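You operate a simulated robot arm through the tools that you are given. There is no shell and no other tool. Be economical: measure what you need, move in short steps, check, and stop when the job is done.

The job below is to be done with a simulated two-armed robot. You get a single attempt, and the scene is never put back.

JOB
Pick up the carton marked "bags" from the top of the steel table with one drawer with one hand, pass it to the other hand and put it on the top shelf of the narrow steel stand. Set down upright: carton.

It is judged by the outcome, as a careful person would: the job done as asked, and still so three seconds after it is handed in. It fails if anything else is knocked over, pushed out of place, dropped, spilled or broken.

ROBOT AND FRAMES
Two 7-joint arms with two-finger parallel grippers on one trunk, on a base that drives. Base frame: it is fixed to the floor where the robot stands at the start and does not move with it; the origin is under the middle of the robot, x ahead of it, y to its left, z up; the surface under the hand at the start is at about z = 0.86. Lengths are in m, angles in degrees, forces in N, time in s.
The left shoulder is at the start at [0.071, 0.156, 1.005], the right one opposite. Places, roughly: top shelf of the narrow steel stand [0.6, -1.4, 1.2]. Payload 3.91 kg a hand.
Tool frame (each hand has its own): the origin (TCP) lies between the finger pads and is the grasp point; the fingertips stand 0.03 m ahead of it; z points along the fingers, y is the line along which they close. The gripper opens to 0.11 m. The fingers are 0.02 m wide and 0.01 m thick; the gripper's body (0.048 by 0.112 m) begins 0.055 m behind the TCP.
Orientation is told as [roll, pitch, yaw] about the base's x, y, z axes, in that order, counted from this pose: with the fingers straight down and closing along the base's y, the tool's x points along the base's -x, its y along +y and its z along -z.

CONTROLS
- The arms move only by the tool arm_command. It takes "left_commands", "right_commands" or both (then of equal length, played together; a hand with none holds still); each is a list of rows, each a list of 7 numbers: the shift along the tool's x, y, z in m, then the turn, a rotation vector about the tool's x, y, z in degrees, then the finger opening in m, from 0 to 0.11. In form: [[dx, dy, dz, rx, ry, rz, fingers], ...]. A call has 1 to 12 rows; each row is the pose to reach, as a shift and turn from the pose commanded when the call began, along the tool's axes at that moment. A row lasts 0.2 s, in which the tool goes at most 0.05 m and 8.6 degrees; a call with a longer step from one row to the next is refused whole, and so is a gripper value outside its range. Where a pose cannot be reached the arm comes as near as it can. A force on the tool above 40 N (or 10 N above the force at the start of the call, whichever is more), or a blocked arm, ends the call early, and 0.2 s more pass. The fingers move at their own pace (about 0.108 m/s each) and stop on an object; they squeeze with about 24 N. The grip force told is the motor's: it shows also when the fingers shut on nothing. Time passes only in rows, and 0.2 s behind the last, so rows that repeat a pose let the fingers close. It gives the time, the measured TCP pose, the force on the tool (base axes), the opening and the grip force at its end, in the units of the frame above (readings bear some noise), with the torque about the TCP (base axes, N m) and any sound that the robot's microphone picked up.
- Cameras (640 x 400 px; columns grow to the right, rows downward): "scene" is now at [0.1274, -0.0596, 1.2454]; the picture's right is [-0.61, -0.79, 0.00], its down [-0.42, 0.33, -0.85] and it looks along [0.67, -0.52, -0.53] (base axes); focal length 260 px, centre (320, 200). "left" rides on the left gripper at [0.072, -0.017, -0.103] in its tool frame; the picture's right is [0.23, 0.97, 0.00], its down [-0.76, 0.18, -0.62] and it looks along [-0.61, 0.14, 0.78] (tool axes); focal length 222 px, centre (320, 200). "right" rides on the right gripper at [0.072, 0.017, -0.103] in its tool frame; the picture's right is [-0.23, 0.97, 0.00], its down [-0.76, -0.18, -0.62] and it looks along [-0.61, -0.14, 0.78] (tool axes); focal length 222 px, centre (320, 200). There is no depth. A picture from a camera that has moved, and an enlarged one, comes with that camera's place and axes in the base frame and with its lens. The place of the scene camera against the robot may be out by one fixed shift of up to 0.018 m in any direction.
- get_image(camera): a new picture of that camera. No time passes.
- move_column(by): slides the trunk up (or, below 0, down) by that many m; the arms and the scene camera ride with it, the base frame stays. It gives what a move gives, with no picture.
- base_move(legs): drives the robot by 1 to 6 legs, each [ahead, left, turn to the left] in m, m and degrees, along the robot's own axes; the way and the turn of a leg run together, so that a leg with both is an arc; at most 1.5 m and 180 degrees a leg. The arms and the cameras ride along, it lands a little off, and it stops where it bumps. It gives what a move gives.
- head_to(pan, tilt): turns the head with the scene camera to pan (to the left, within 86 degrees either way) and tilt (down, from -29 to 69), counted from straight ahead of the robot. It gives what a move gives.
- zoom(camera, box): a new picture of the part [left, top, right, bottom] of that camera's present view, enlarged. No time passes.
- close_job(): hands the job in; it is judged then, once.

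Work in short steps. Places have to be worked out from the pictures, the camera data and where the tool is seen: move nearer, look again, correct. Check each grasp and each placing, and mend what went wrong. You have 120 turns and 100 pictures in all, those below and enlarged ones among them. Open the grippers and draw the arms clear of the work before you hand the job in, unless the task says otherwise; then end with one line.

The tools are called after ">>>" as a command line: name --argument value ..., lists and objects as JSON in quotes. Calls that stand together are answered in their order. arm_command: Moves the arms, as the interface text tells. Its arguments: {"type":"object","properties":{"left_commands":{"type":"array","items":{"type":"array","items":{"type":"number"}}},"right_commands":{"type":"array","items":{"type":"array","items":{"type":"number"}}}},"required":[]} The other tools are called the same way: move_column (by) slides the trunk up or down; base_move (legs) drives the base; head_to (pan, tilt) turns the head that bears the scene camera; get_image (camera) takes a picture; zoom (camera, box) takes an enlarged picture of a part of a camera's view; close_job () hands the job in.

At the start:

```text
time_s: 0.0
left_ee_pos: [0.8717, -0.1149, 1.1047]
left_orientation: [0.0, 0.0, -0.1]
left_ft_force: [1.4, -0.2, 0.7]
left_ft_torque: [-0.03, 0.01, -0.01]
left_width: 0.1101
left_finger_force: 0.0
right_ee_pos: [0.5691, -0.6818, 1.0715]
right_orientation: [0.0, 0.0, -0.1]
right_ft_force: [-0.1, -0.9, -0.2]
right_ft_torque: [-0.02, -0.05, 0.02]
right_width: 0.11
right_finger_force: 0.0
trunk travel left (down, up): [-0.45, 0.49]
robot x, y, heading: [0.0002, 0.0003, -0.1]
head pan, tilt: [-37.6, 32.2]
```

scene: 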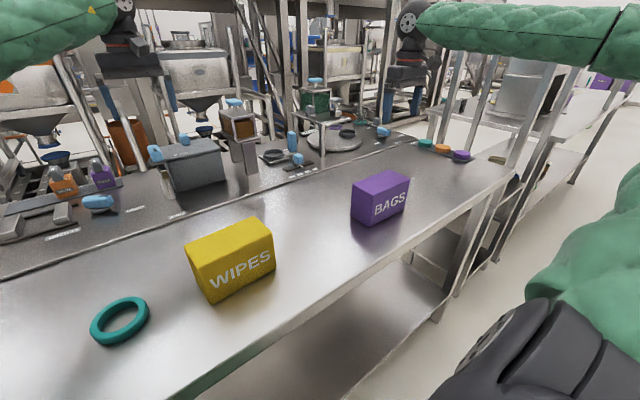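
right: 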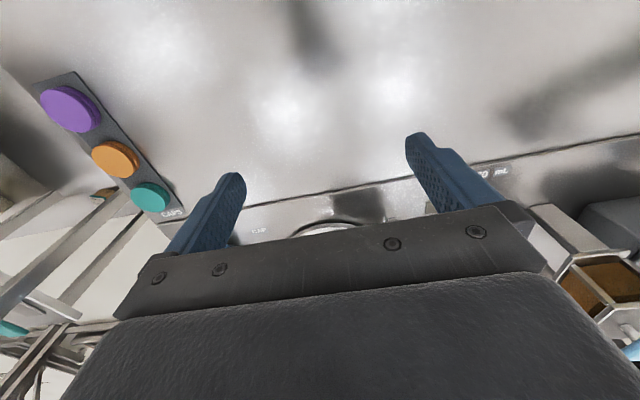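
left: 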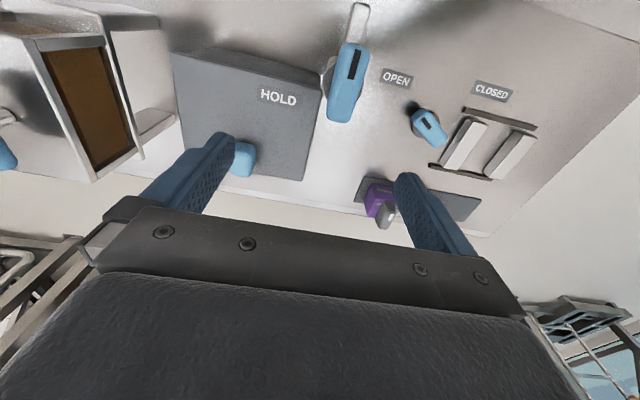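

I'll look closely at the carton marked BAGS and check the surroundings for the stand.

>>> zoom --camera "scene" --box '[320, 150, 440, 240]'

>>> head_to --pan -68 --tilt 15

>>> get_image --camera "scene"

```text
4.44 times, centred on (380, 195) of scene
camera zoom: at [0.1274, -0.0596, 1.2454], right [-0.61, -0.79, 0.0], down [-0.42, 0.33, -0.85], along [0.67, -0.52, -0.53], focal length 1155 px, centre (53, 222)
```

zoom: 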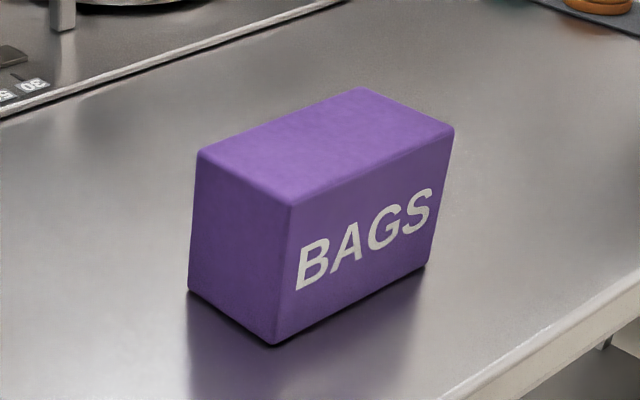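

```text
time_s: 0.9
left_ee_pos: [0.872, -0.1154, 1.1051]
left_orientation: [0.0, 0.1, 0.0]
left_ft_force: [-1.0, 0.3, 0.1]
left_ft_torque: [0.05, 0.0, -0.01]
left_width: 0.11
left_finger_force: 0.0
right_ee_pos: [0.5691, -0.6807, 1.0709]
right_orientation: [-0.1, 0.0, -0.1]
right_ft_force: [-0.4, 1.3, 0.1]
right_ft_torque: [0.0, -0.01, 0.02]
right_width: 0.1101
right_finger_force: 0.1
trunk travel left (down, up): [-0.45, 0.49]
robot x, y, heading: [0.002, -0.0008, 0.1]
head pan, tilt: [-68.0, 15.0]
```

```text
95 pictures are left
camera scene: at [0.0915, -0.0917, 1.273], right [-0.93, -0.38, 0.0], down [-0.1, 0.24, -0.97], along [0.36, -0.9, -0.26], focal length 260 px, centre (320, 200)
```

scene: 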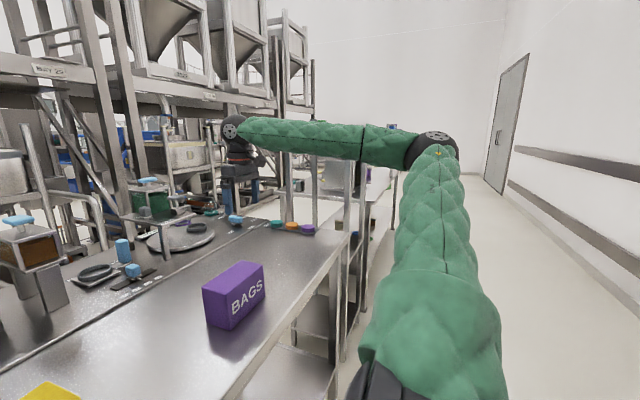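

Carton is about x 0.44–0.51, y -0.455 to -0.58, z 0.86–0.95. Now I look for the stand, hidden partly by the right arm; raising the trunk gives a higher view.

>>> move_column --by 0.3

>>> head_to --pan -60 --tilt 25

>>> get_image --camera "scene"

>>> get_image --camera "right"

```text
time_s: 4.0
left_ee_pos: [0.8706, -0.1144, 1.4041]
left_orientation: [0.0, -0.1, 0.1]
left_ft_force: [-0.3, 0.3, 0.2]
left_ft_torque: [-0.03, 0.01, -0.01]
left_width: 0.1099
left_finger_force: 0.0
right_ee_pos: [0.569, -0.6809, 1.3717]
right_orientation: [0.0, 0.0, 0.0]
right_ft_force: [-0.1, 0.4, 0.4]
right_ft_torque: [-0.01, 0.02, 0.01]
right_width: 0.1103
right_finger_force: 0.0
trunk travel left (down, up): [-0.75, 0.19]
robot x, y, heading: [0.0009, -0.0023, -0.0]
head pan, tilt: [-68.0, 15.0]
```

```text
time_s: 4.7
left_ee_pos: [0.8713, -0.1146, 1.405]
left_orientation: [0.0, 0.0, -0.1]
left_ft_force: [-0.5, 0.3, -1.0]
left_ft_torque: [-0.01, 0.0, 0.01]
left_width: 0.11
left_finger_force: 0.1
right_ee_pos: [0.57, -0.6808, 1.3705]
right_orientation: [0.0, 0.0, 0.1]
right_ft_force: [-0.6, -0.6, -0.6]
right_ft_torque: [0.0, -0.01, -0.01]
right_width: 0.1102
right_finger_force: 0.1
trunk travel left (down, up): [-0.75, 0.19]
robot x, y, heading: [0.0043, 0.0022, -0.1]
head pan, tilt: [-60.0, 25.0]
```

```text
94 pictures are left
camera scene: at [0.1027, -0.085, 1.5569], right [-0.87, -0.5, 0.0], down [-0.21, 0.37, -0.91], along [0.45, -0.79, -0.42], focal length 260 px, centre (320, 200)
```

scene: 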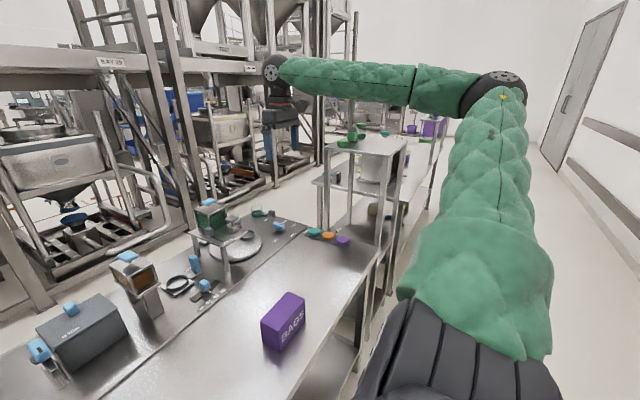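

```text
93 pictures are left
camera right: at [0.4968, -0.6627, 1.4752], right [0.23, 0.97, 0.0], down [0.76, -0.18, 0.62], along [0.61, -0.14, -0.78], focal length 222 px, centre (320, 200)
```

right: 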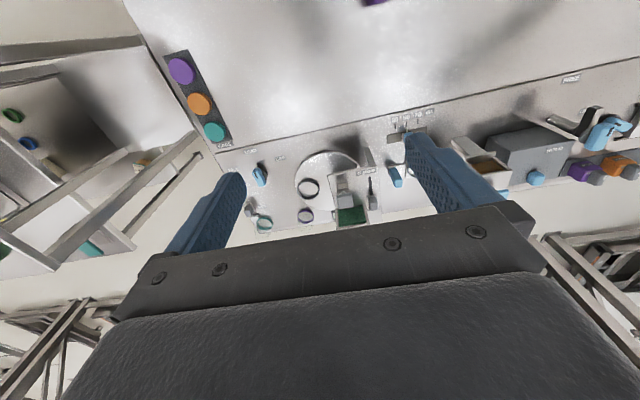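

>>> zoom --camera "scene" --box '[300, 100, 460, 260]'

```text
2.50 times, centred on (380, 180) of scene
camera zoom: at [0.1027, -0.085, 1.5569], right [-0.87, -0.5, 0.0], down [-0.21, 0.37, -0.91], along [0.45, -0.79, -0.42], focal length 650 px, centre (170, 250)
```

zoom: 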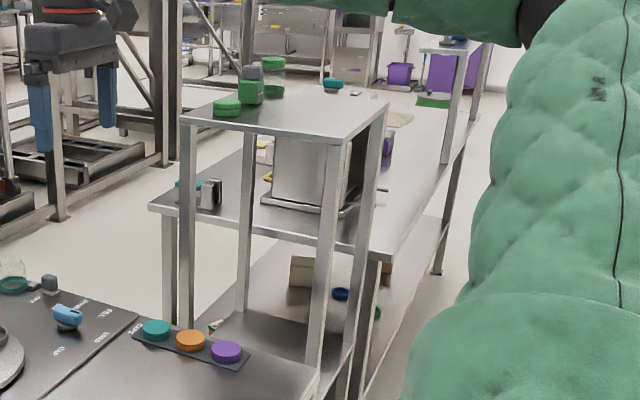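

The stand's top shelf is just past the table's end, with green items on its far-left part. I'll turn the right hand by 90° and bring it over the carton, gripping toward its right (-y) end.

>>> arm_command --right_commands '[[0.009, 0.012, 0, 0, 0, -8.2, 0.11], [0.017, 0.025, 0, 0, 0, -16.4, 0.11], [0.026, 0.037, 0, 0, 0, -24.6, 0.11], [0.034, 0.049, 0, 0, 0, -32.8, 0.11], [0.043, 0.062, 0, 0, 0, -41, 0.11], [0.051, 0.074, 0, 0, 0, -49.2, 0.11], [0.06, 0.087, 0, 0, 0, -57.4, 0.11], [0.068, 0.099, 0, 0, 0, -65.6, 0.11], [0.077, 0.111, 0, 0, 0, -73.8, 0.11], [0.085, 0.124, 0, 0, 0, -82, 0.11], [0.094, 0.136, 0, 0, 0, -90, 0.11], [0.094, 0.136, 0, 0, 0, -90, 0.11]]'

>>> get_image --camera "right"

>>> get_image --camera "scene"

```text
time_s: 7.3
left_ee_pos: [0.8703, -0.1153, 1.4059]
left_orientation: [0.0, 0.0, 0.0]
left_ft_force: [0.0, -0.3, 0.4]
left_ft_torque: [0.03, 0.0, 0.03]
left_width: 0.1104
left_finger_force: 0.1
right_ee_pos: [0.4756, -0.5455, 1.3712]
right_orientation: [-0.1, 0.0, 90.0]
right_ft_force: [0.0, -0.2, -1.5]
right_ft_torque: [-0.02, 0.01, -0.01]
right_width: 0.11
right_finger_force: 0.1
trunk travel left (down, up): [-0.75, 0.19]
robot x, y, heading: [-0.0008, -0.003, -0.2]
head pan, tilt: [-60.0, 25.0]
```

```text
91 pictures are left
camera right: at [0.4583, -0.616, 1.4755], right [-0.97, 0.23, 0.0], down [0.18, 0.76, 0.62], along [0.14, 0.61, -0.78], focal length 222 px, centre (320, 200)
```

right: 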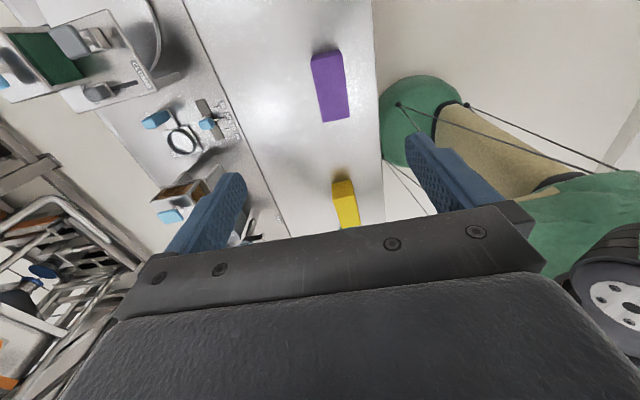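

```text
90 pictures are left
camera scene: at [0.1027, -0.0851, 1.5569], right [-0.87, -0.5, 0.0], down [-0.21, 0.37, -0.91], along [0.45, -0.78, -0.42], focal length 260 px, centre (320, 200)
```

scene: 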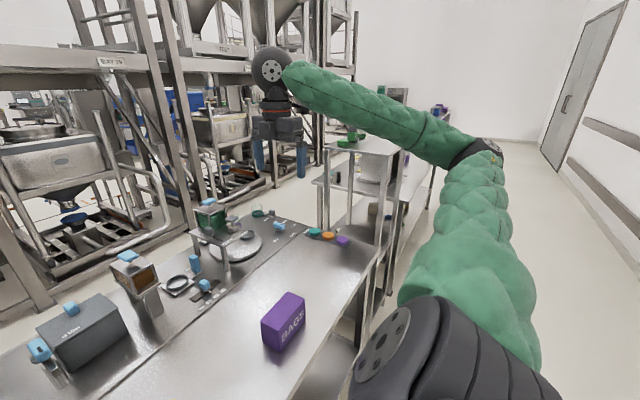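

>>> zoom --camera "right" --box '[290, 35, 370, 135]'

```text
4.00 times, centred on (330, 85) of right
camera zoom: at [0.4583, -0.616, 1.4755], right [-0.97, 0.23, 0.0], down [0.18, 0.76, 0.62], along [0.14, 0.61, -0.78], focal length 888 px, centre (280, 660)
```

zoom: 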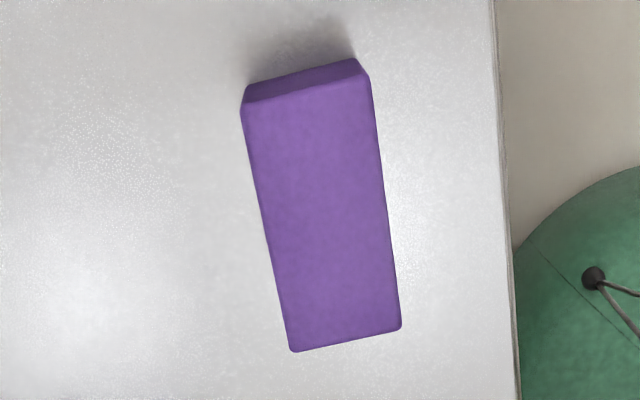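

The wrist camera puts the carton at x 0.426–0.491, y -0.559 to -0.430. I shift to suit and lower the trunk, then look again.

>>> arm_command --right_commands '[[-0.018, 0.016, 0, 0, 0, 0, 0.11]]'

>>> move_column --by -0.3

>>> get_image --camera "right"

```text
time_s: 7.7
left_ee_pos: [0.8706, -0.1138, 1.4067]
left_orientation: [-0.1, 0.0, -0.1]
left_ft_force: [-0.5, 0.5, 0.5]
left_ft_torque: [0.02, -0.04, -0.04]
left_width: 0.11
left_finger_force: 0.0
right_ee_pos: [0.4597, -0.5262, 1.3712]
right_orientation: [0.0, 0.1, 90.1]
right_ft_force: [-0.3, 0.1, 0.2]
right_ft_torque: [0.0, -0.03, 0.0]
right_width: 0.1099
right_finger_force: 0.1
trunk travel left (down, up): [-0.75, 0.19]
robot x, y, heading: [-0.0002, -0.0002, -0.3]
head pan, tilt: [-60.0, 25.0]
```

```text
time_s: 10.7
left_ee_pos: [0.8702, -0.115, 1.106]
left_orientation: [0.0, 0.0, 0.0]
left_ft_force: [0.7, -0.8, 0.3]
left_ft_torque: [-0.02, 0.02, -0.01]
left_width: 0.1101
left_finger_force: 0.0
right_ee_pos: [0.4591, -0.5273, 1.0713]
right_orientation: [0.0, 0.0, 90.0]
right_ft_force: [-0.6, 0.2, -0.8]
right_ft_torque: [0.0, 0.02, -0.03]
right_width: 0.1104
right_finger_force: 0.1
trunk travel left (down, up): [-0.45, 0.49]
robot x, y, heading: [0.0022, 0.0012, -0.1]
head pan, tilt: [-60.0, 25.0]
```

```text
88 pictures are left
camera right: at [0.4426, -0.5984, 1.1757], right [-0.97, 0.23, 0.0], down [0.18, 0.76, 0.62], along [0.14, 0.61, -0.78], focal length 222 px, centre (320, 200)
```

right: 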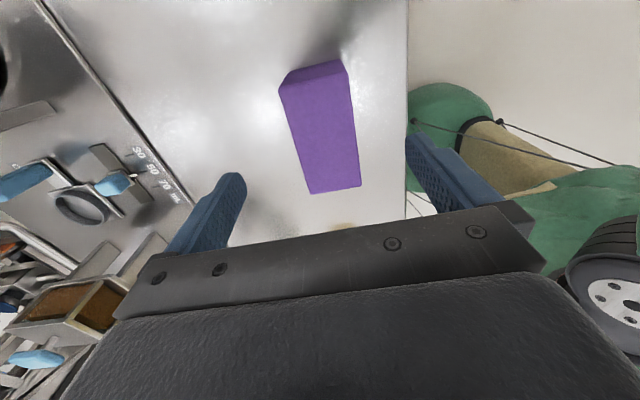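

The estimate holds (centre 0.46, -0.497). Descending to TCP z ≈ 0.918.

>>> arm_command --right_commands '[[0, 0, 0.04, 0, 0, 0, 0.11], [0, 0, 0.08, 0, 0, 0, 0.11], [0, 0, 0.11, 0, 0, 0, 0.11], [0, 0, 0.135, 0, 0, 0, 0.11], [0, 0, 0.153, 0, 0, 0, 0.11], [0, 0, 0.153, 0, 0, 0, 0.11]]'

>>> get_image --camera "right"

>>> get_image --camera "scene"

```text
time_s: 12.1
left_ee_pos: [0.8713, -0.1141, 1.1058]
left_orientation: [0.0, 0.0, 0.0]
left_ft_force: [-0.3, -0.3, 0.3]
left_ft_torque: [0.0, 0.0, 0.01]
left_width: 0.1102
left_finger_force: 0.0
right_ee_pos: [0.4599, -0.5271, 0.9178]
right_orientation: [0.0, 0.1, 90.0]
right_ft_force: [0.2, -0.1, 0.4]
right_ft_torque: [0.01, 0.0, 0.01]
right_width: 0.1103
right_finger_force: 0.0
trunk travel left (down, up): [-0.45, 0.49]
robot x, y, heading: [-0.0001, -0.0038, 0.0]
head pan, tilt: [-60.0, 25.0]
```

```text
87 pictures are left
camera right: at [0.4432, -0.599, 1.0217], right [-0.97, 0.23, 0.0], down [0.18, 0.76, 0.62], along [0.14, 0.61, -0.78], focal length 222 px, centre (320, 200)
```

right: 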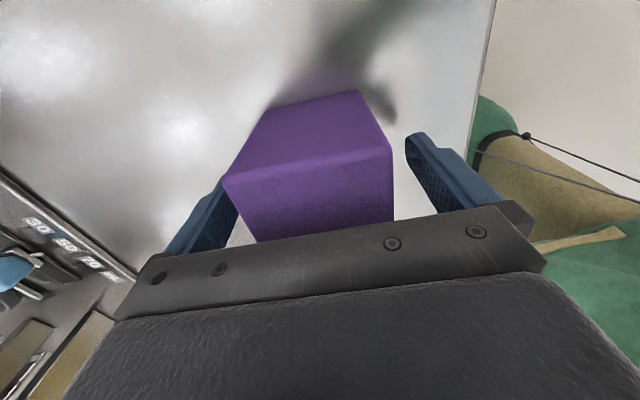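

```text
86 pictures are left
camera scene: at [0.1024, -0.0848, 1.2569], right [-0.87, -0.5, 0.0], down [-0.21, 0.37, -0.91], along [0.45, -0.78, -0.42], focal length 260 px, centre (320, 200)
```

scene: 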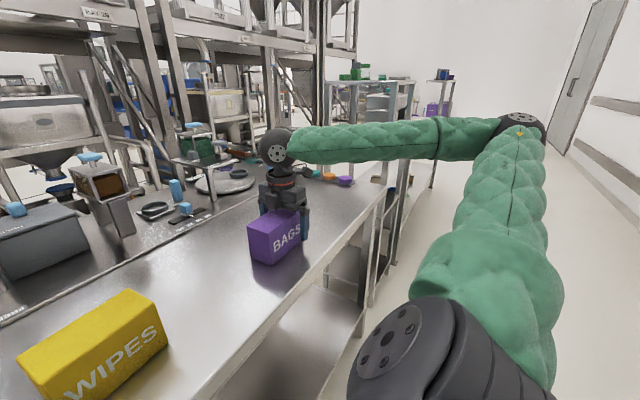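

Fingers straddle the carton evenly. Closing, then a small lift.

>>> arm_command --right_commands '[[0, 0, 0, 0, 0, 0, 0.05], [0, 0, 0, 0, 0, 0, 0.05], [0, 0, 0, 0, 0, 0, 0.05], [0, 0, 0, 0, 0, 0, 0.05]]'

>>> arm_command --right_commands '[[0, 0, -0.02, 0, 0, 0, 0.04], [0, 0, -0.04, 0, 0, 0, 0.04], [0, 0, -0.04, 0, 0, 0, 0.04]]'

>>> get_image --camera "scene"

```text
time_s: 13.1
left_ee_pos: [0.8717, -0.1153, 1.1053]
left_orientation: [0.0, 0.0, 0.0]
left_ft_force: [0.1, -0.6, 0.7]
left_ft_torque: [-0.04, 0.0, 0.01]
left_width: 0.1101
left_finger_force: 0.0
right_ee_pos: [0.4603, -0.5275, 0.9175]
right_orientation: [0.0, 0.0, 89.9]
right_ft_force: [-1.4, -0.2, 0.4]
right_ft_torque: [-0.09, -0.03, -0.01]
right_width: 0.068
right_finger_force: 24.1
trunk travel left (down, up): [-0.45, 0.49]
robot x, y, heading: [0.0016, -0.0013, 0.0]
head pan, tilt: [-60.0, 25.0]
```

```text
time_s: 13.9
left_ee_pos: [0.8709, -0.1146, 1.1051]
left_orientation: [0.1, -0.1, -0.1]
left_ft_force: [0.4, 0.7, 0.0]
left_ft_torque: [0.0, 0.01, 0.03]
left_width: 0.1098
left_finger_force: 0.0
right_ee_pos: [0.4602, -0.5275, 0.9569]
right_orientation: [-0.1, 0.0, 90.0]
right_ft_force: [0.3, -0.1, -1.8]
right_ft_torque: [-0.08, -0.01, 0.01]
right_width: 0.068
right_finger_force: 24.0
trunk travel left (down, up): [-0.45, 0.49]
robot x, y, heading: [-0.0009, 0.0021, 0.2]
head pan, tilt: [-60.0, 25.0]
```

```text
85 pictures are left
camera scene: at [0.1026, -0.085, 1.2568], right [-0.87, -0.5, 0.0], down [-0.21, 0.37, -0.91], along [0.45, -0.78, -0.42], focal length 260 px, centre (320, 200)
```

scene: 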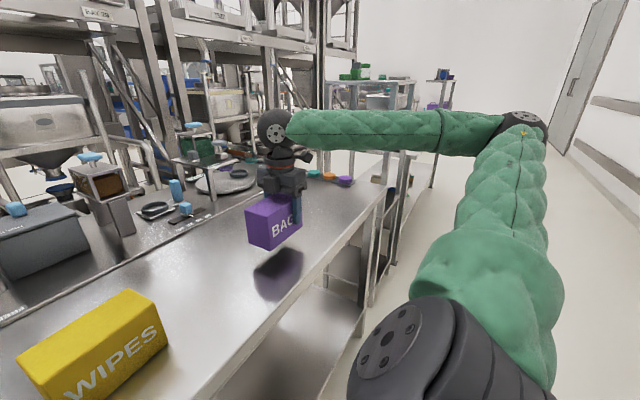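

Carton is held and level. I raise the trunk 0.3 m and bring the left hand back to the left side, yawed -90° (camera outward), ready for the hand-over.

>>> move_column --by 0.3

>>> arm_command --left_commands '[[0.025, 0.033, 0, 0, 0, 8.2, 0.11], [0.05, 0.066, 0, 0, 0, 16.4, 0.11], [0.075, 0.1, 0, 0, 0, 24.6, 0.11], [0.1, 0.133, 0, 0, 0, 32.8, 0.11], [0.125, 0.166, 0, 0, 0, 41, 0.11], [0.15, 0.2, 0, 0, 0, 49.2, 0.11], [0.175, 0.233, 0, 0, 0, 57.4, 0.11], [0.2, 0.266, 0, 0, 0, 65.6, 0.11], [0.225, 0.3, 0, 0, 0, 73.8, 0.11], [0.25, 0.333, 0, 0, 0, 82, 0.11], [0.27, 0.365, 0, 0, 0, 90, 0.11], [0.27, 0.365, 0, 0, 0, 90, 0.11]]'

```text
time_s: 16.9
left_ee_pos: [0.8706, -0.1146, 1.4055]
left_orientation: [0.0, 0.1, 0.1]
left_ft_force: [-0.3, -0.1, 0.3]
left_ft_torque: [-0.02, -0.01, 0.02]
left_width: 0.11
left_finger_force: 0.1
right_ee_pos: [0.459, -0.5286, 1.2583]
right_orientation: [-0.1, 0.0, 90.1]
right_ft_force: [0.5, 0.8, -1.7]
right_ft_torque: [-0.06, 0.02, -0.03]
right_width: 0.0678
right_finger_force: 24.4
trunk travel left (down, up): [-0.75, 0.19]
robot x, y, heading: [0.0009, -0.001, -0.1]
head pan, tilt: [-60.0, 25.0]
```

```text
time_s: 19.5
left_ee_pos: [0.4714, 0.1305, 1.3905]
left_orientation: [-0.2, 0.0, -89.8]
left_ft_force: [-0.6, -0.2, 0.0]
left_ft_torque: [-0.01, 0.03, -0.04]
left_width: 0.1101
left_finger_force: 0.1
left hand out of reach, approached as far as the arm can: row 8, 9, 10, 11, 12
right_ee_pos: [0.4608, -0.5275, 1.2574]
right_orientation: [-0.1, 0.0, 90.1]
right_ft_force: [-0.4, 0.0, -2.6]
right_ft_torque: [-0.07, -0.01, -0.03]
right_width: 0.068
right_finger_force: 23.5
trunk travel left (down, up): [-0.75, 0.19]
robot x, y, heading: [-0.0015, -0.0027, 0.0]
head pan, tilt: [-60.0, 25.0]
```

Left arm fell short of that pose. I'll try the tilted pose directly (fingers pointing down and to the right), which should suit the wrist better.

>>> arm_command --left_commands '[[0, 0.01, 0, 0, -8, 0, 0.11], [0, 0.02, 0, 0, -16, 0, 0.11], [0, 0.03, 0, 0, -24, 0, 0.11], [0, 0.05, 0.01, 0, -32, 0, 0.11], [0, 0.07, 0.02, 0, -40, 0, 0.11], [0, 0.09, 0.03, 0, -45, 0, 0.11], [0, 0.09, 0.03, 0, -45, 0, 0.11]]'

>>> head_to --pan -10 --tilt 30

>>> get_image --camera "scene"

```text
time_s: 21.1
left_ee_pos: [0.5035, 0.1084, 1.3947]
left_orientation: [-0.4, -45.0, -89.4]
left_ft_force: [-0.3, -0.6, -0.1]
left_ft_torque: [0.02, 0.0, 0.0]
left_width: 0.11
left_finger_force: 0.0
left hand out of reach, approached as far as the arm can: row 3, 4, 5, 6, 7
right_ee_pos: [0.4589, -0.5272, 1.258]
right_orientation: [0.0, 0.2, 90.0]
right_ft_force: [-0.1, 0.9, -2.5]
right_ft_torque: [-0.07, 0.02, -0.01]
right_width: 0.0678
right_finger_force: 23.9
trunk travel left (down, up): [-0.75, 0.19]
robot x, y, heading: [-0.0012, 0.0013, -0.2]
head pan, tilt: [-60.0, 25.0]
```

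```text
time_s: 22.2
left_ee_pos: [0.5045, 0.1084, 1.3962]
left_orientation: [-0.4, -45.1, -89.5]
left_ft_force: [0.6, 0.5, 0.9]
left_ft_torque: [0.01, -0.03, 0.04]
left_width: 0.11
left_finger_force: 0.0
right_ee_pos: [0.4599, -0.5277, 1.2574]
right_orientation: [0.0, 0.0, 90.0]
right_ft_force: [-0.1, 0.2, -1.7]
right_ft_torque: [-0.07, -0.01, -0.02]
right_width: 0.0679
right_finger_force: 23.1
trunk travel left (down, up): [-0.75, 0.19]
robot x, y, heading: [-0.0042, 0.0026, 0.0]
head pan, tilt: [-10.0, 30.0]
```

```text
84 pictures are left
camera scene: at [0.1456, -0.0209, 1.5489], right [-0.17, -0.98, 0.0], down [-0.49, 0.09, -0.87], along [0.85, -0.15, -0.5], focal length 260 px, centre (320, 200)
```

scene: 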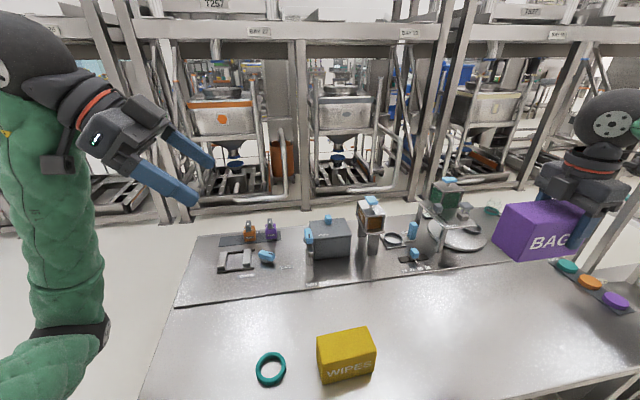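

Left arm holds the tilted pose. I test whether it reaches the intended hand-over spot (0.55, -0.10, 1.25) while the right hand is still away.

>>> arm_command --left_commands '[[-0.007, 0.008, 0.042, 0, 0, 0, 0.11], [-0.015, 0.015, 0.083, 0, 0, 0, 0.11], [-0.022, 0.023, 0.125, 0, 0, 0, 0.11], [-0.029, 0.031, 0.167, 0, 0, 0, 0.11], [-0.037, 0.038, 0.208, 0, 0, 0, 0.11], [-0.044, 0.046, 0.25, 0, 0, 0, 0.11], [-0.044, 0.046, 0.25, 0, 0, 0, 0.11]]'

>>> get_image --camera "scene"

```text
time_s: 23.9
left_ee_pos: [0.5091, -0.0588, 1.3706]
left_orientation: [2.6, -44.2, -93.4]
left_ft_force: [0.4, -1.0, 0.7]
left_ft_torque: [0.02, 0.0, 0.01]
left_width: 0.1102
left_finger_force: 0.0
left hand out of reach, approached as far as the arm can: row 1, 2, 3, 4, 5, 6, 7
right_ee_pos: [0.4583, -0.5284, 1.258]
right_orientation: [-0.2, -0.1, 89.9]
right_ft_force: [-0.3, -0.2, -2.6]
right_ft_torque: [-0.05, -0.02, -0.04]
right_width: 0.0677
right_finger_force: 23.6
trunk travel left (down, up): [-0.75, 0.19]
robot x, y, heading: [-0.0012, 0.0008, -0.3]
head pan, tilt: [-10.0, 30.0]
```

```text
83 pictures are left
camera scene: at [0.1449, -0.0214, 1.5491], right [-0.17, -0.98, 0.0], down [-0.49, 0.09, -0.87], along [0.85, -0.15, -0.5], focal length 260 px, centre (320, 200)
```

scene: 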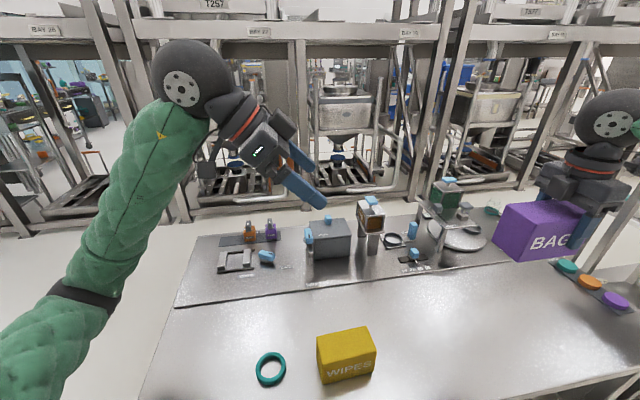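

The left arm stays short there, so some joint is at its limit. I untilt and try a vertical pose at (0.6, 0.1, 1.30) to learn what it reaches.

>>> arm_command --left_commands '[[0.027, 0.015, -0.011, 0, 7.5, 0, 0.11], [0.054, 0.03, -0.021, 0, 15, 0, 0.11], [0.081, 0.045, -0.032, 0, 22.5, 0, 0.11], [0.109, 0.06, -0.043, 0, 30, 0, 0.11], [0.136, 0.075, -0.053, 0, 37.5, 0, 0.11], [0.163, 0.09, -0.064, 0, 45, 0, 0.11], [0.163, 0.09, -0.064, 0, 45, 0, 0.11]]'

>>> get_image --camera "scene"

```text
time_s: 25.4
left_ee_pos: [0.5219, 0.058, 1.3041]
left_orientation: [-0.2, 0.1, -89.5]
left_ft_force: [-0.5, -0.8, 0.2]
left_ft_torque: [-0.02, 0.01, -0.04]
left_width: 0.1098
left_finger_force: 0.0
left hand out of reach, approached as far as the arm can: row 2, 3, 4, 5, 6, 7
right_ee_pos: [0.4605, -0.5278, 1.257]
right_orientation: [0.1, 0.1, 90.0]
right_ft_force: [0.6, -0.3, -1.4]
right_ft_torque: [-0.12, -0.01, 0.02]
right_width: 0.0679
right_finger_force: 24.0
trunk travel left (down, up): [-0.75, 0.19]
robot x, y, heading: [0.0011, 0.0021, -0.1]
head pan, tilt: [-10.0, 30.0]
```

```text
82 pictures are left
camera scene: at [0.1457, -0.0205, 1.5489], right [-0.17, -0.98, 0.0], down [-0.49, 0.09, -0.87], along [0.85, -0.15, -0.5], focal length 260 px, centre (320, 200)
```

scene: 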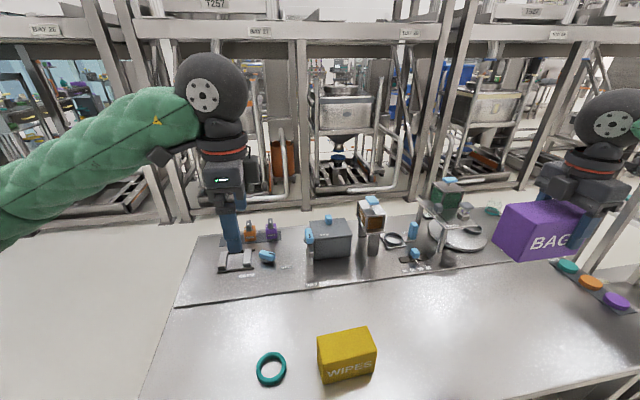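

The left arm works with its elbow out; x ≈ 0.5 in front of the robot is near its limit for this yaw. So I plan the hand-over near (0.48, 0, 1.25), the left hand tilted 30° so the wrists stay apart. Testing the left pose first.

>>> arm_command --left_commands '[[-0.015, -0.01, 0.014, 0, -7.5, 0, 0.11], [-0.029, -0.02, 0.027, 0, -15, 0, 0.11], [-0.044, -0.03, 0.041, 0, -22.5, 0, 0.11], [-0.058, -0.042, 0.054, 0, -30, 0, 0.11], [-0.058, -0.042, 0.054, 0, -30, 0, 0.11]]'

```text
time_s: 26.6
left_ee_pos: [0.4807, 0.0002, 1.2501]
left_orientation: [0.0, -29.9, -89.9]
left_ft_force: [0.3, -0.4, -0.1]
left_ft_torque: [-0.02, -0.02, 0.02]
left_width: 0.1103
left_finger_force: 0.1
right_ee_pos: [0.4599, -0.5284, 1.2561]
right_orientation: [0.0, 0.0, 90.0]
right_ft_force: [0.3, 0.0, -2.2]
right_ft_torque: [-0.06, 0.01, 0.0]
right_width: 0.0679
right_finger_force: 23.8
trunk travel left (down, up): [-0.75, 0.19]
robot x, y, heading: [0.0002, 0.0008, 0.1]
head pan, tilt: [-10.0, 30.0]
```

Reached. Now retract the left hand along its fingers and bring the right hand with the carton to (0.48, -0.065, 1.256).

>>> arm_command --left_commands '[[0, 0, -0.04, 0, 0, 0, 0.11], [0, 0, -0.08, 0, 0, 0, 0.11], [0, 0, -0.12, 0, 0, 0, 0.11]]'

>>> arm_command --right_commands '[[-0.04, -0.002, 0, 0, 0, 0, 0.04], [-0.08, -0.004, 0, 0, 0, 0, 0.04], [-0.12, -0.006, 0, 0, 0, 0, 0.04], [-0.16, -0.008, 0, 0, 0, 0, 0.04], [-0.2, -0.01, 0, 0, 0, 0, 0.04], [-0.24, -0.012, 0, 0, 0, 0, 0.04], [-0.28, -0.014, 0, 0, 0, 0, 0.04], [-0.32, -0.016, 0, 0, 0, 0, 0.04], [-0.36, -0.018, 0, 0, 0, 0, 0.04], [-0.4, -0.02, 0, 0, 0, 0, 0.04], [-0.44, -0.02, 0, 0, 0, 0, 0.04], [-0.462, -0.02, 0, 0, 0, 0, 0.04]]'

>>> get_image --camera "scene"

>>> get_image --camera "left"

```text
time_s: 27.4
left_ee_pos: [0.4795, 0.0608, 1.3556]
left_orientation: [0.0, -30.1, -90.0]
left_ft_force: [0.1, 0.1, -1.0]
left_ft_torque: [0.02, 0.0, 0.02]
left_width: 0.1101
left_finger_force: 0.1
right_ee_pos: [0.4588, -0.5275, 1.2567]
right_orientation: [0.1, 0.0, 89.9]
right_ft_force: [0.2, -0.3, -2.0]
right_ft_torque: [-0.1, -0.04, -0.01]
right_width: 0.0679
right_finger_force: 24.1
trunk travel left (down, up): [-0.75, 0.19]
robot x, y, heading: [-0.0011, 0.0012, -0.0]
head pan, tilt: [-10.0, 30.0]
```

```text
time_s: 30.1
left_ee_pos: [0.4793, 0.0601, 1.3553]
left_orientation: [0.0, -30.2, -90.0]
left_ft_force: [0.0, -0.2, 0.4]
left_ft_torque: [0.0, 0.03, 0.03]
left_width: 0.1101
left_finger_force: 0.0
right_ee_pos: [0.4804, -0.0643, 1.2576]
right_orientation: [0.0, 0.1, 89.8]
right_ft_force: [0.5, 0.3, -1.1]
right_ft_torque: [-0.07, -0.01, -0.01]
right_width: 0.0679
right_finger_force: 23.9
trunk travel left (down, up): [-0.75, 0.19]
robot x, y, heading: [0.0019, 0.0016, -0.1]
head pan, tilt: [-10.0, 30.0]
```

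```text
81 pictures are left
camera scene: at [0.1459, -0.0199, 1.5488], right [-0.17, -0.98, 0.0], down [-0.49, 0.09, -0.87], along [0.85, -0.15, -0.5], focal length 260 px, centre (320, 200)
```

scene: 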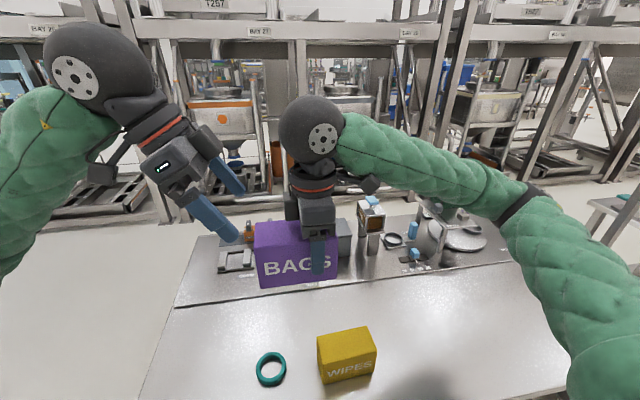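

```text
80 pictures are left
camera left: at [0.462, 0.1762, 1.4087], right [0.97, 0.2, -0.11], down [0.18, -0.35, 0.92], along [0.14, -0.92, -0.37], focal length 222 px, centre (320, 200)
```

left: 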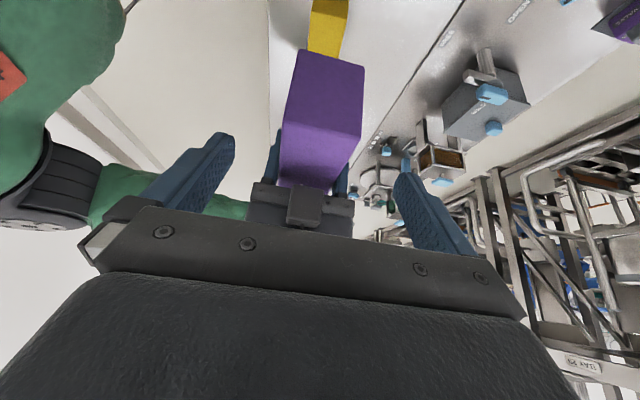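

Carton is in place, left hand clear and aligned. Advancing the left hand along its fingers onto the carton's left end.

>>> arm_command --left_commands '[[-0.002, 0.001, 0.04, 0, 0, 0, 0.11], [-0.004, 0.001, 0.075, 0, 0, 0, 0.11], [-0.005, 0.001, 0.1, 0, 0, 0, 0.11], [-0.005, 0.001, 0.11, 0, 0, 0, 0.11], [-0.005, 0.001, 0.11, 0, 0, 0, 0.11]]'

>>> get_image --camera "scene"

>>> get_image --camera "left"

```text
time_s: 31.2
left_ee_pos: [0.4803, 0.0019, 1.2621]
left_orientation: [0.0, -29.9, -90.0]
left_ft_force: [-0.3, -0.8, -0.2]
left_ft_torque: [0.01, 0.03, 0.0]
left_width: 0.1102
left_finger_force: 0.1
right_ee_pos: [0.4795, -0.0645, 1.2571]
right_orientation: [0.0, 0.1, 90.0]
right_ft_force: [0.5, -0.5, -2.1]
right_ft_torque: [-0.08, 0.02, 0.03]
right_width: 0.0679
right_finger_force: 24.4
trunk travel left (down, up): [-0.75, 0.19]
robot x, y, heading: [0.0023, -0.0008, 0.1]
head pan, tilt: [-10.0, 30.0]
```

```text
79 pictures are left
camera scene: at [0.1455, -0.0204, 1.5489], right [-0.17, -0.98, 0.0], down [-0.49, 0.09, -0.87], along [0.85, -0.15, -0.5], focal length 260 px, centre (320, 200)
```

scene: 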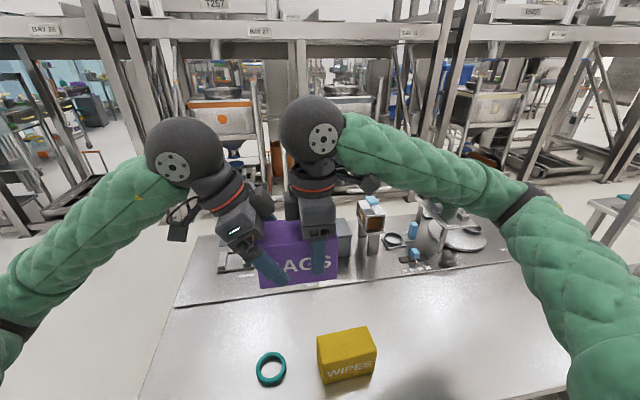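

```text
78 pictures are left
camera left: at [0.4629, 0.1171, 1.3159], right [0.97, 0.2, -0.11], down [0.18, -0.35, 0.92], along [0.14, -0.92, -0.37], focal length 222 px, centre (320, 200)
```

left: 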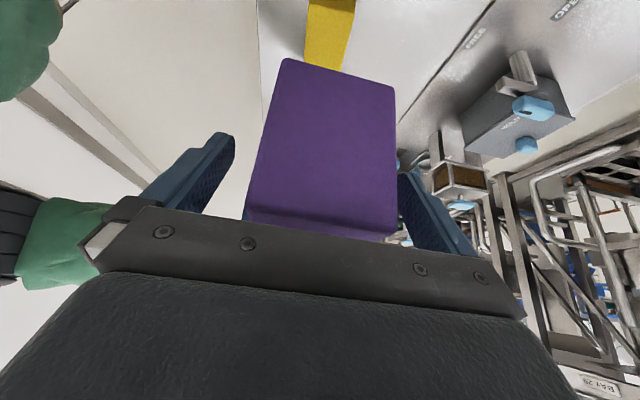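

Fingers straddle the carton; closing the left gripper.

>>> arm_command --left_commands '[[0, 0, 0, 0, 0, 0, 0.04], [0, 0, 0, 0, 0, 0, 0.04], [0, 0, 0, 0, 0, 0, 0.04], [0, 0, 0, 0, 0, 0, 0.04]]'

>>> zoom --camera "scene" --box '[220, 160, 370, 300]'

```text
time_s: 32.2
left_ee_pos: [0.4807, 0.0026, 1.2621]
left_orientation: [0.0, -30.0, -90.0]
left_ft_force: [-4.1, -1.3, -0.1]
left_ft_torque: [-0.02, 0.12, -0.2]
left_width: 0.0682
left_finger_force: 23.3
right_ee_pos: [0.4806, -0.0658, 1.2568]
right_orientation: [-0.1, 0.0, 90.1]
right_ft_force: [4.6, 0.6, -1.9]
right_ft_torque: [0.0, -0.05, -0.05]
right_width: 0.0679
right_finger_force: 24.3
trunk travel left (down, up): [-0.75, 0.19]
robot x, y, heading: [0.0009, 0.0039, -0.2]
head pan, tilt: [-10.0, 30.0]
```

```text
2.86 times, centred on (295, 230) of scene
camera zoom: at [0.1458, -0.0204, 1.5489], right [-0.17, -0.98, 0.0], down [-0.49, 0.09, -0.87], along [0.85, -0.15, -0.5], focal length 742 px, centre (391, 114)
```

zoom: 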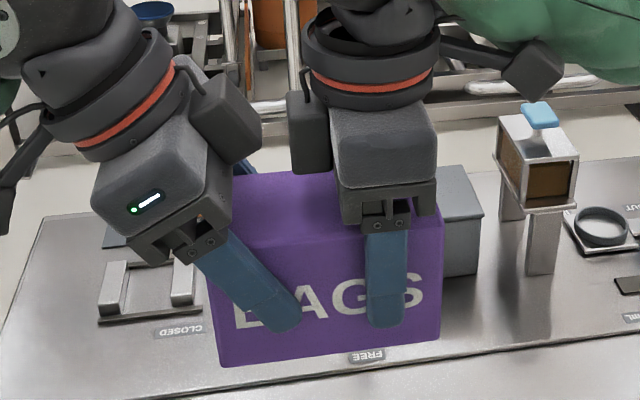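

Both hands hold the carton. Opening the right and drawing it up and away to the right.

>>> arm_command --right_commands '[[0, 0, 0, 0, 0, 0, 0.11], [0, 0, 0, 0, 0, 0, 0.11], [0, 0, 0, 0, 0, 0, 0.11], [0.02, 0, -0.01, 0, 0, 0, 0.11], [0.05, 0, -0.035, 0, 0, 0, 0.11], [0.08, 0, -0.06, 0, 0, 0, 0.11], [0.12, 0, -0.07, 0, 0, 0, 0.11], [0.16, 0, -0.07, 0, 0, 0, 0.11], [0.2, 0, -0.07, 0, 0, 0, 0.11], [0.24, 0, -0.07, 0, 0, 0, 0.11], [0.28, 0, -0.07, 0, 0, 0, 0.11], [0.32, 0, -0.07, 0, 0, 0, 0.11]]'

>>> get_image --camera "scene"

```text
time_s: 34.9
left_ee_pos: [0.4797, 0.0013, 1.264]
left_orientation: [0.1, -29.9, -89.9]
left_ft_force: [0.0, -0.5, -0.6]
left_ft_torque: [0.1, -0.02, -0.02]
left_width: 0.0677
left_finger_force: 24.7
right_ee_pos: [0.478, -0.3884, 1.327]
right_orientation: [0.0, 0.0, 90.2]
right_ft_force: [-0.5, -0.1, 0.0]
right_ft_torque: [0.03, -0.01, -0.02]
right_width: 0.11
right_finger_force: 0.1
trunk travel left (down, up): [-0.75, 0.19]
robot x, y, heading: [0.0037, 0.0001, -0.1]
head pan, tilt: [-10.0, 30.0]
```

```text
76 pictures are left
camera scene: at [0.1443, -0.0218, 1.549], right [-0.17, -0.98, 0.0], down [-0.49, 0.09, -0.87], along [0.85, -0.15, -0.5], focal length 260 px, centre (320, 200)
```

scene: 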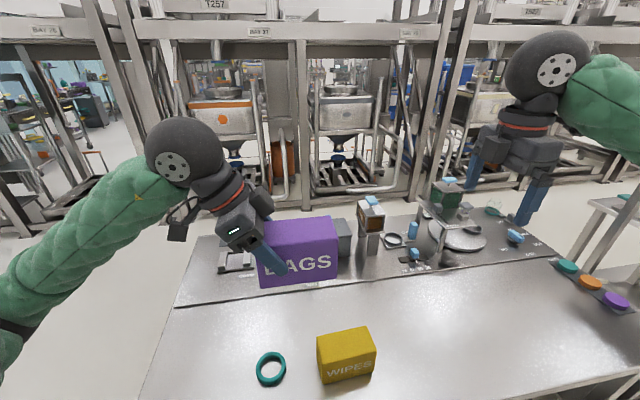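

Hand-over done; the carton is level in the left hand (bottom 0.065 below the left TCP). I raise the trunk fully and look at the stand from above.

>>> move_column --by 0.18

>>> head_to --pan -60 --tilt 25

>>> get_image --camera "scene"

```text
time_s: 36.9
left_ee_pos: [0.4817, 0.002, 1.4428]
left_orientation: [0.0, -30.0, -89.9]
left_ft_force: [0.0, -0.6, -2.0]
left_ft_torque: [0.04, 0.03, 0.02]
left_width: 0.068
left_finger_force: 23.8
right_ee_pos: [0.4795, -0.3867, 1.5083]
right_orientation: [0.1, 0.0, 89.9]
right_ft_force: [0.3, 0.9, 1.2]
right_ft_torque: [-0.01, -0.01, -0.03]
right_width: 0.1099
right_finger_force: 0.0
trunk travel left (down, up): [-0.93, 0.01]
robot x, y, heading: [-0.0009, -0.0032, -0.1]
head pan, tilt: [-10.0, 30.0]
```

```text
time_s: 38.0
left_ee_pos: [0.4802, 0.002, 1.4429]
left_orientation: [0.0, -30.0, -89.9]
left_ft_force: [0.4, 0.1, -3.3]
left_ft_torque: [0.08, -0.02, 0.0]
left_width: 0.0681
left_finger_force: 24.0
right_ee_pos: [0.4784, -0.3873, 1.507]
right_orientation: [0.0, 0.0, 90.0]
right_ft_force: [0.1, -0.7, -0.2]
right_ft_torque: [0.01, 0.01, -0.03]
right_width: 0.1099
right_finger_force: 0.0
trunk travel left (down, up): [-0.93, 0.01]
robot x, y, heading: [0.0039, 0.0032, -0.1]
head pan, tilt: [-60.0, 25.0]
```

```text
75 pictures are left
camera scene: at [0.103, -0.0847, 1.7368], right [-0.87, -0.5, 0.0], down [-0.21, 0.37, -0.91], along [0.45, -0.78, -0.42], focal length 260 px, centre (320, 200)
```

scene: 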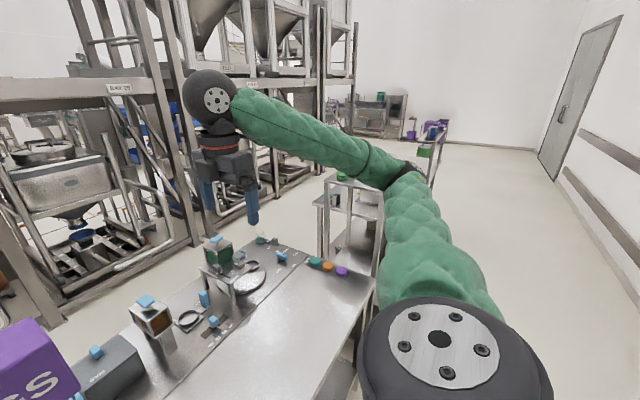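

The right arm hides the stand. I drive 0.5 m to the right along the clear aisle and look again.

>>> base_move --legs '[[0, -0.5, 0]]'

>>> head_to --pan -50 --tilt 35

>>> get_image --camera "scene"

>>> get_image --camera "left"

```text
time_s: 41.0
left_ee_pos: [0.4811, -0.5012, 1.4424]
left_orientation: [0.0, -30.0, -89.7]
left_ft_force: [0.2, 0.4, -1.5]
left_ft_torque: [0.12, -0.01, -0.01]
left_width: 0.0682
left_finger_force: 23.4
right_ee_pos: [0.4818, -0.8889, 1.5089]
right_orientation: [0.0, 0.1, 90.3]
right_ft_force: [0.2, 0.3, -0.8]
right_ft_torque: [0.0, 0.01, 0.0]
right_width: 0.1102
right_finger_force: 0.1
trunk travel left (down, up): [-0.93, 0.01]
robot x, y, heading: [0.0022, -0.5075, 0.0]
head pan, tilt: [-60.0, 25.0]
```

```text
time_s: 41.7
left_ee_pos: [0.4818, -0.5037, 1.442]
left_orientation: [0.0, -30.0, -89.7]
left_ft_force: [0.0, -0.3, -1.9]
left_ft_torque: [0.09, -0.02, 0.03]
left_width: 0.0678
left_finger_force: 24.6
right_ee_pos: [0.4816, -0.8915, 1.5081]
right_orientation: [0.0, 0.0, 90.2]
right_ft_force: [-0.2, -0.1, -0.7]
right_ft_torque: [0.02, -0.03, -0.03]
right_width: 0.1102
right_finger_force: 0.0
trunk travel left (down, up): [-0.93, 0.01]
robot x, y, heading: [-0.0018, -0.5125, 0.2]
head pan, tilt: [-50.0, 35.0]
```

```text
74 pictures are left
camera scene: at [0.1145, -0.5786, 1.7211], right [-0.76, -0.65, 0.0], down [-0.37, 0.44, -0.82], along [0.53, -0.63, -0.57], focal length 260 px, centre (320, 200)
```

scene: 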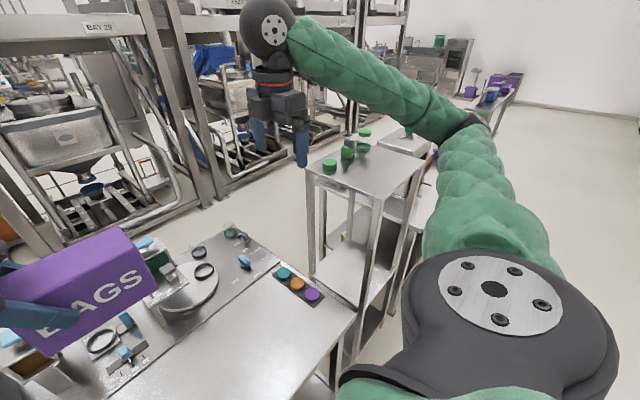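

```text
73 pictures are left
camera left: at [0.4637, -0.3877, 1.4961], right [0.97, 0.2, -0.11], down [0.18, -0.35, 0.92], along [0.15, -0.92, -0.37], focal length 222 px, centre (320, 200)
```

left: 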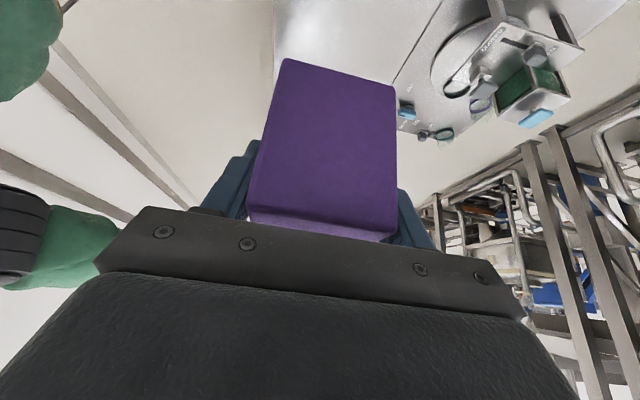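

>>> zoom --camera "scene" --box '[290, 115, 450, 215]'

```text
4.00 times, centred on (370, 165) of scene
camera zoom: at [0.1145, -0.5786, 1.7211], right [-0.76, -0.65, 0.0], down [-0.37, 0.44, -0.82], along [0.53, -0.63, -0.57], focal length 1040 px, centre (120, 340)
```

zoom: 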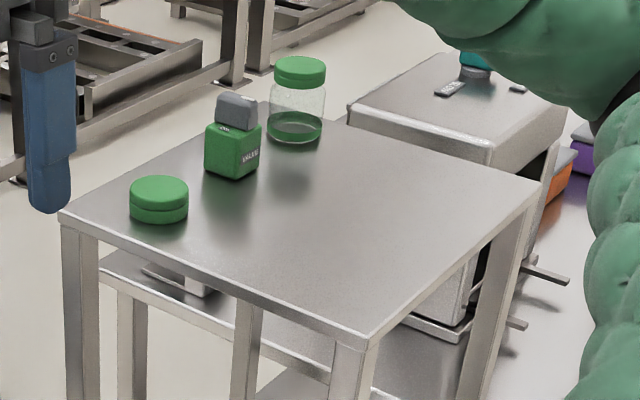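

Shelf top spans roughly x 0.42–0.78, y -1.25 to -1.65 at z ≈1.23–1.25; the green things sit at x ≈0.67, so the front strip around x 0.50 is free. I drive 0.5 m further right and look again.

>>> base_move --legs '[[0, -0.5, 0]]'

>>> head_to --pan -35 --tilt 45

>>> get_image --camera "scene"

>>> get_image --camera "right"

```text
time_s: 44.7
left_ee_pos: [0.485, -1.0013, 1.4423]
left_orientation: [0.0, -29.9, -89.3]
left_ft_force: [-0.8, 0.3, -2.6]
left_ft_torque: [0.05, -0.02, 0.0]
left_width: 0.068
left_finger_force: 24.1
right_ee_pos: [0.4877, -1.3907, 1.508]
right_orientation: [0.0, 0.1, 90.6]
right_ft_force: [0.8, 0.4, 0.4]
right_ft_torque: [0.04, -0.01, 0.04]
right_width: 0.1099
right_finger_force: 0.1
trunk travel left (down, up): [-0.93, 0.01]
robot x, y, heading: [0.0042, -1.0057, 0.8]
head pan, tilt: [-50.0, 35.0]
```

```text
time_s: 45.5
left_ee_pos: [0.4866, -1.0029, 1.4419]
left_orientation: [0.0, -30.0, -89.3]
left_ft_force: [0.6, -0.3, -2.3]
left_ft_torque: [0.1, 0.01, -0.03]
left_width: 0.0678
left_finger_force: 23.6
right_ee_pos: [0.4878, -1.3917, 1.507]
right_orientation: [0.0, -0.1, 90.7]
right_ft_force: [-0.5, -0.6, 0.0]
right_ft_torque: [0.0, 0.03, -0.01]
right_width: 0.1099
right_finger_force: 0.0
trunk travel left (down, up): [-0.93, 0.01]
robot x, y, heading: [0.004, -1.0068, 0.5]
head pan, tilt: [-35.0, 45.0]
```

```text
71 pictures are left
camera scene: at [0.1286, -1.0605, 1.7063], right [-0.57, -0.82, 0.0], down [-0.58, 0.4, -0.71], along [0.58, -0.4, -0.71], focal length 260 px, centre (320, 200)
```

scene: 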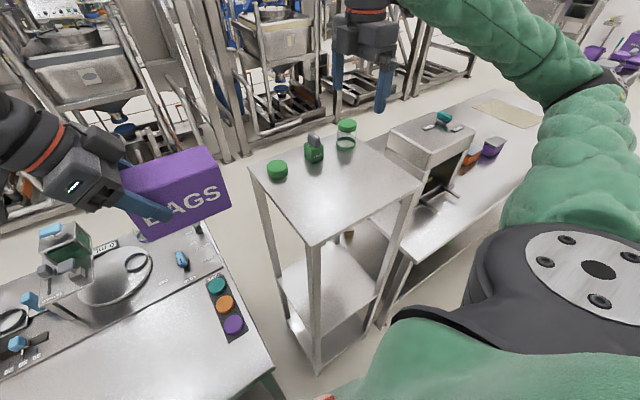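

```text
70 pictures are left
camera right: at [0.4721, -1.4627, 1.6115], right [-0.98, 0.22, 0.0], down [0.17, 0.76, 0.62], along [0.14, 0.61, -0.78], focal length 222 px, centre (320, 200)
```

right: 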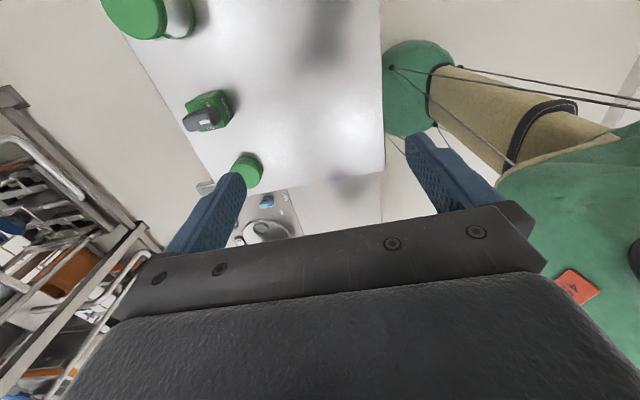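

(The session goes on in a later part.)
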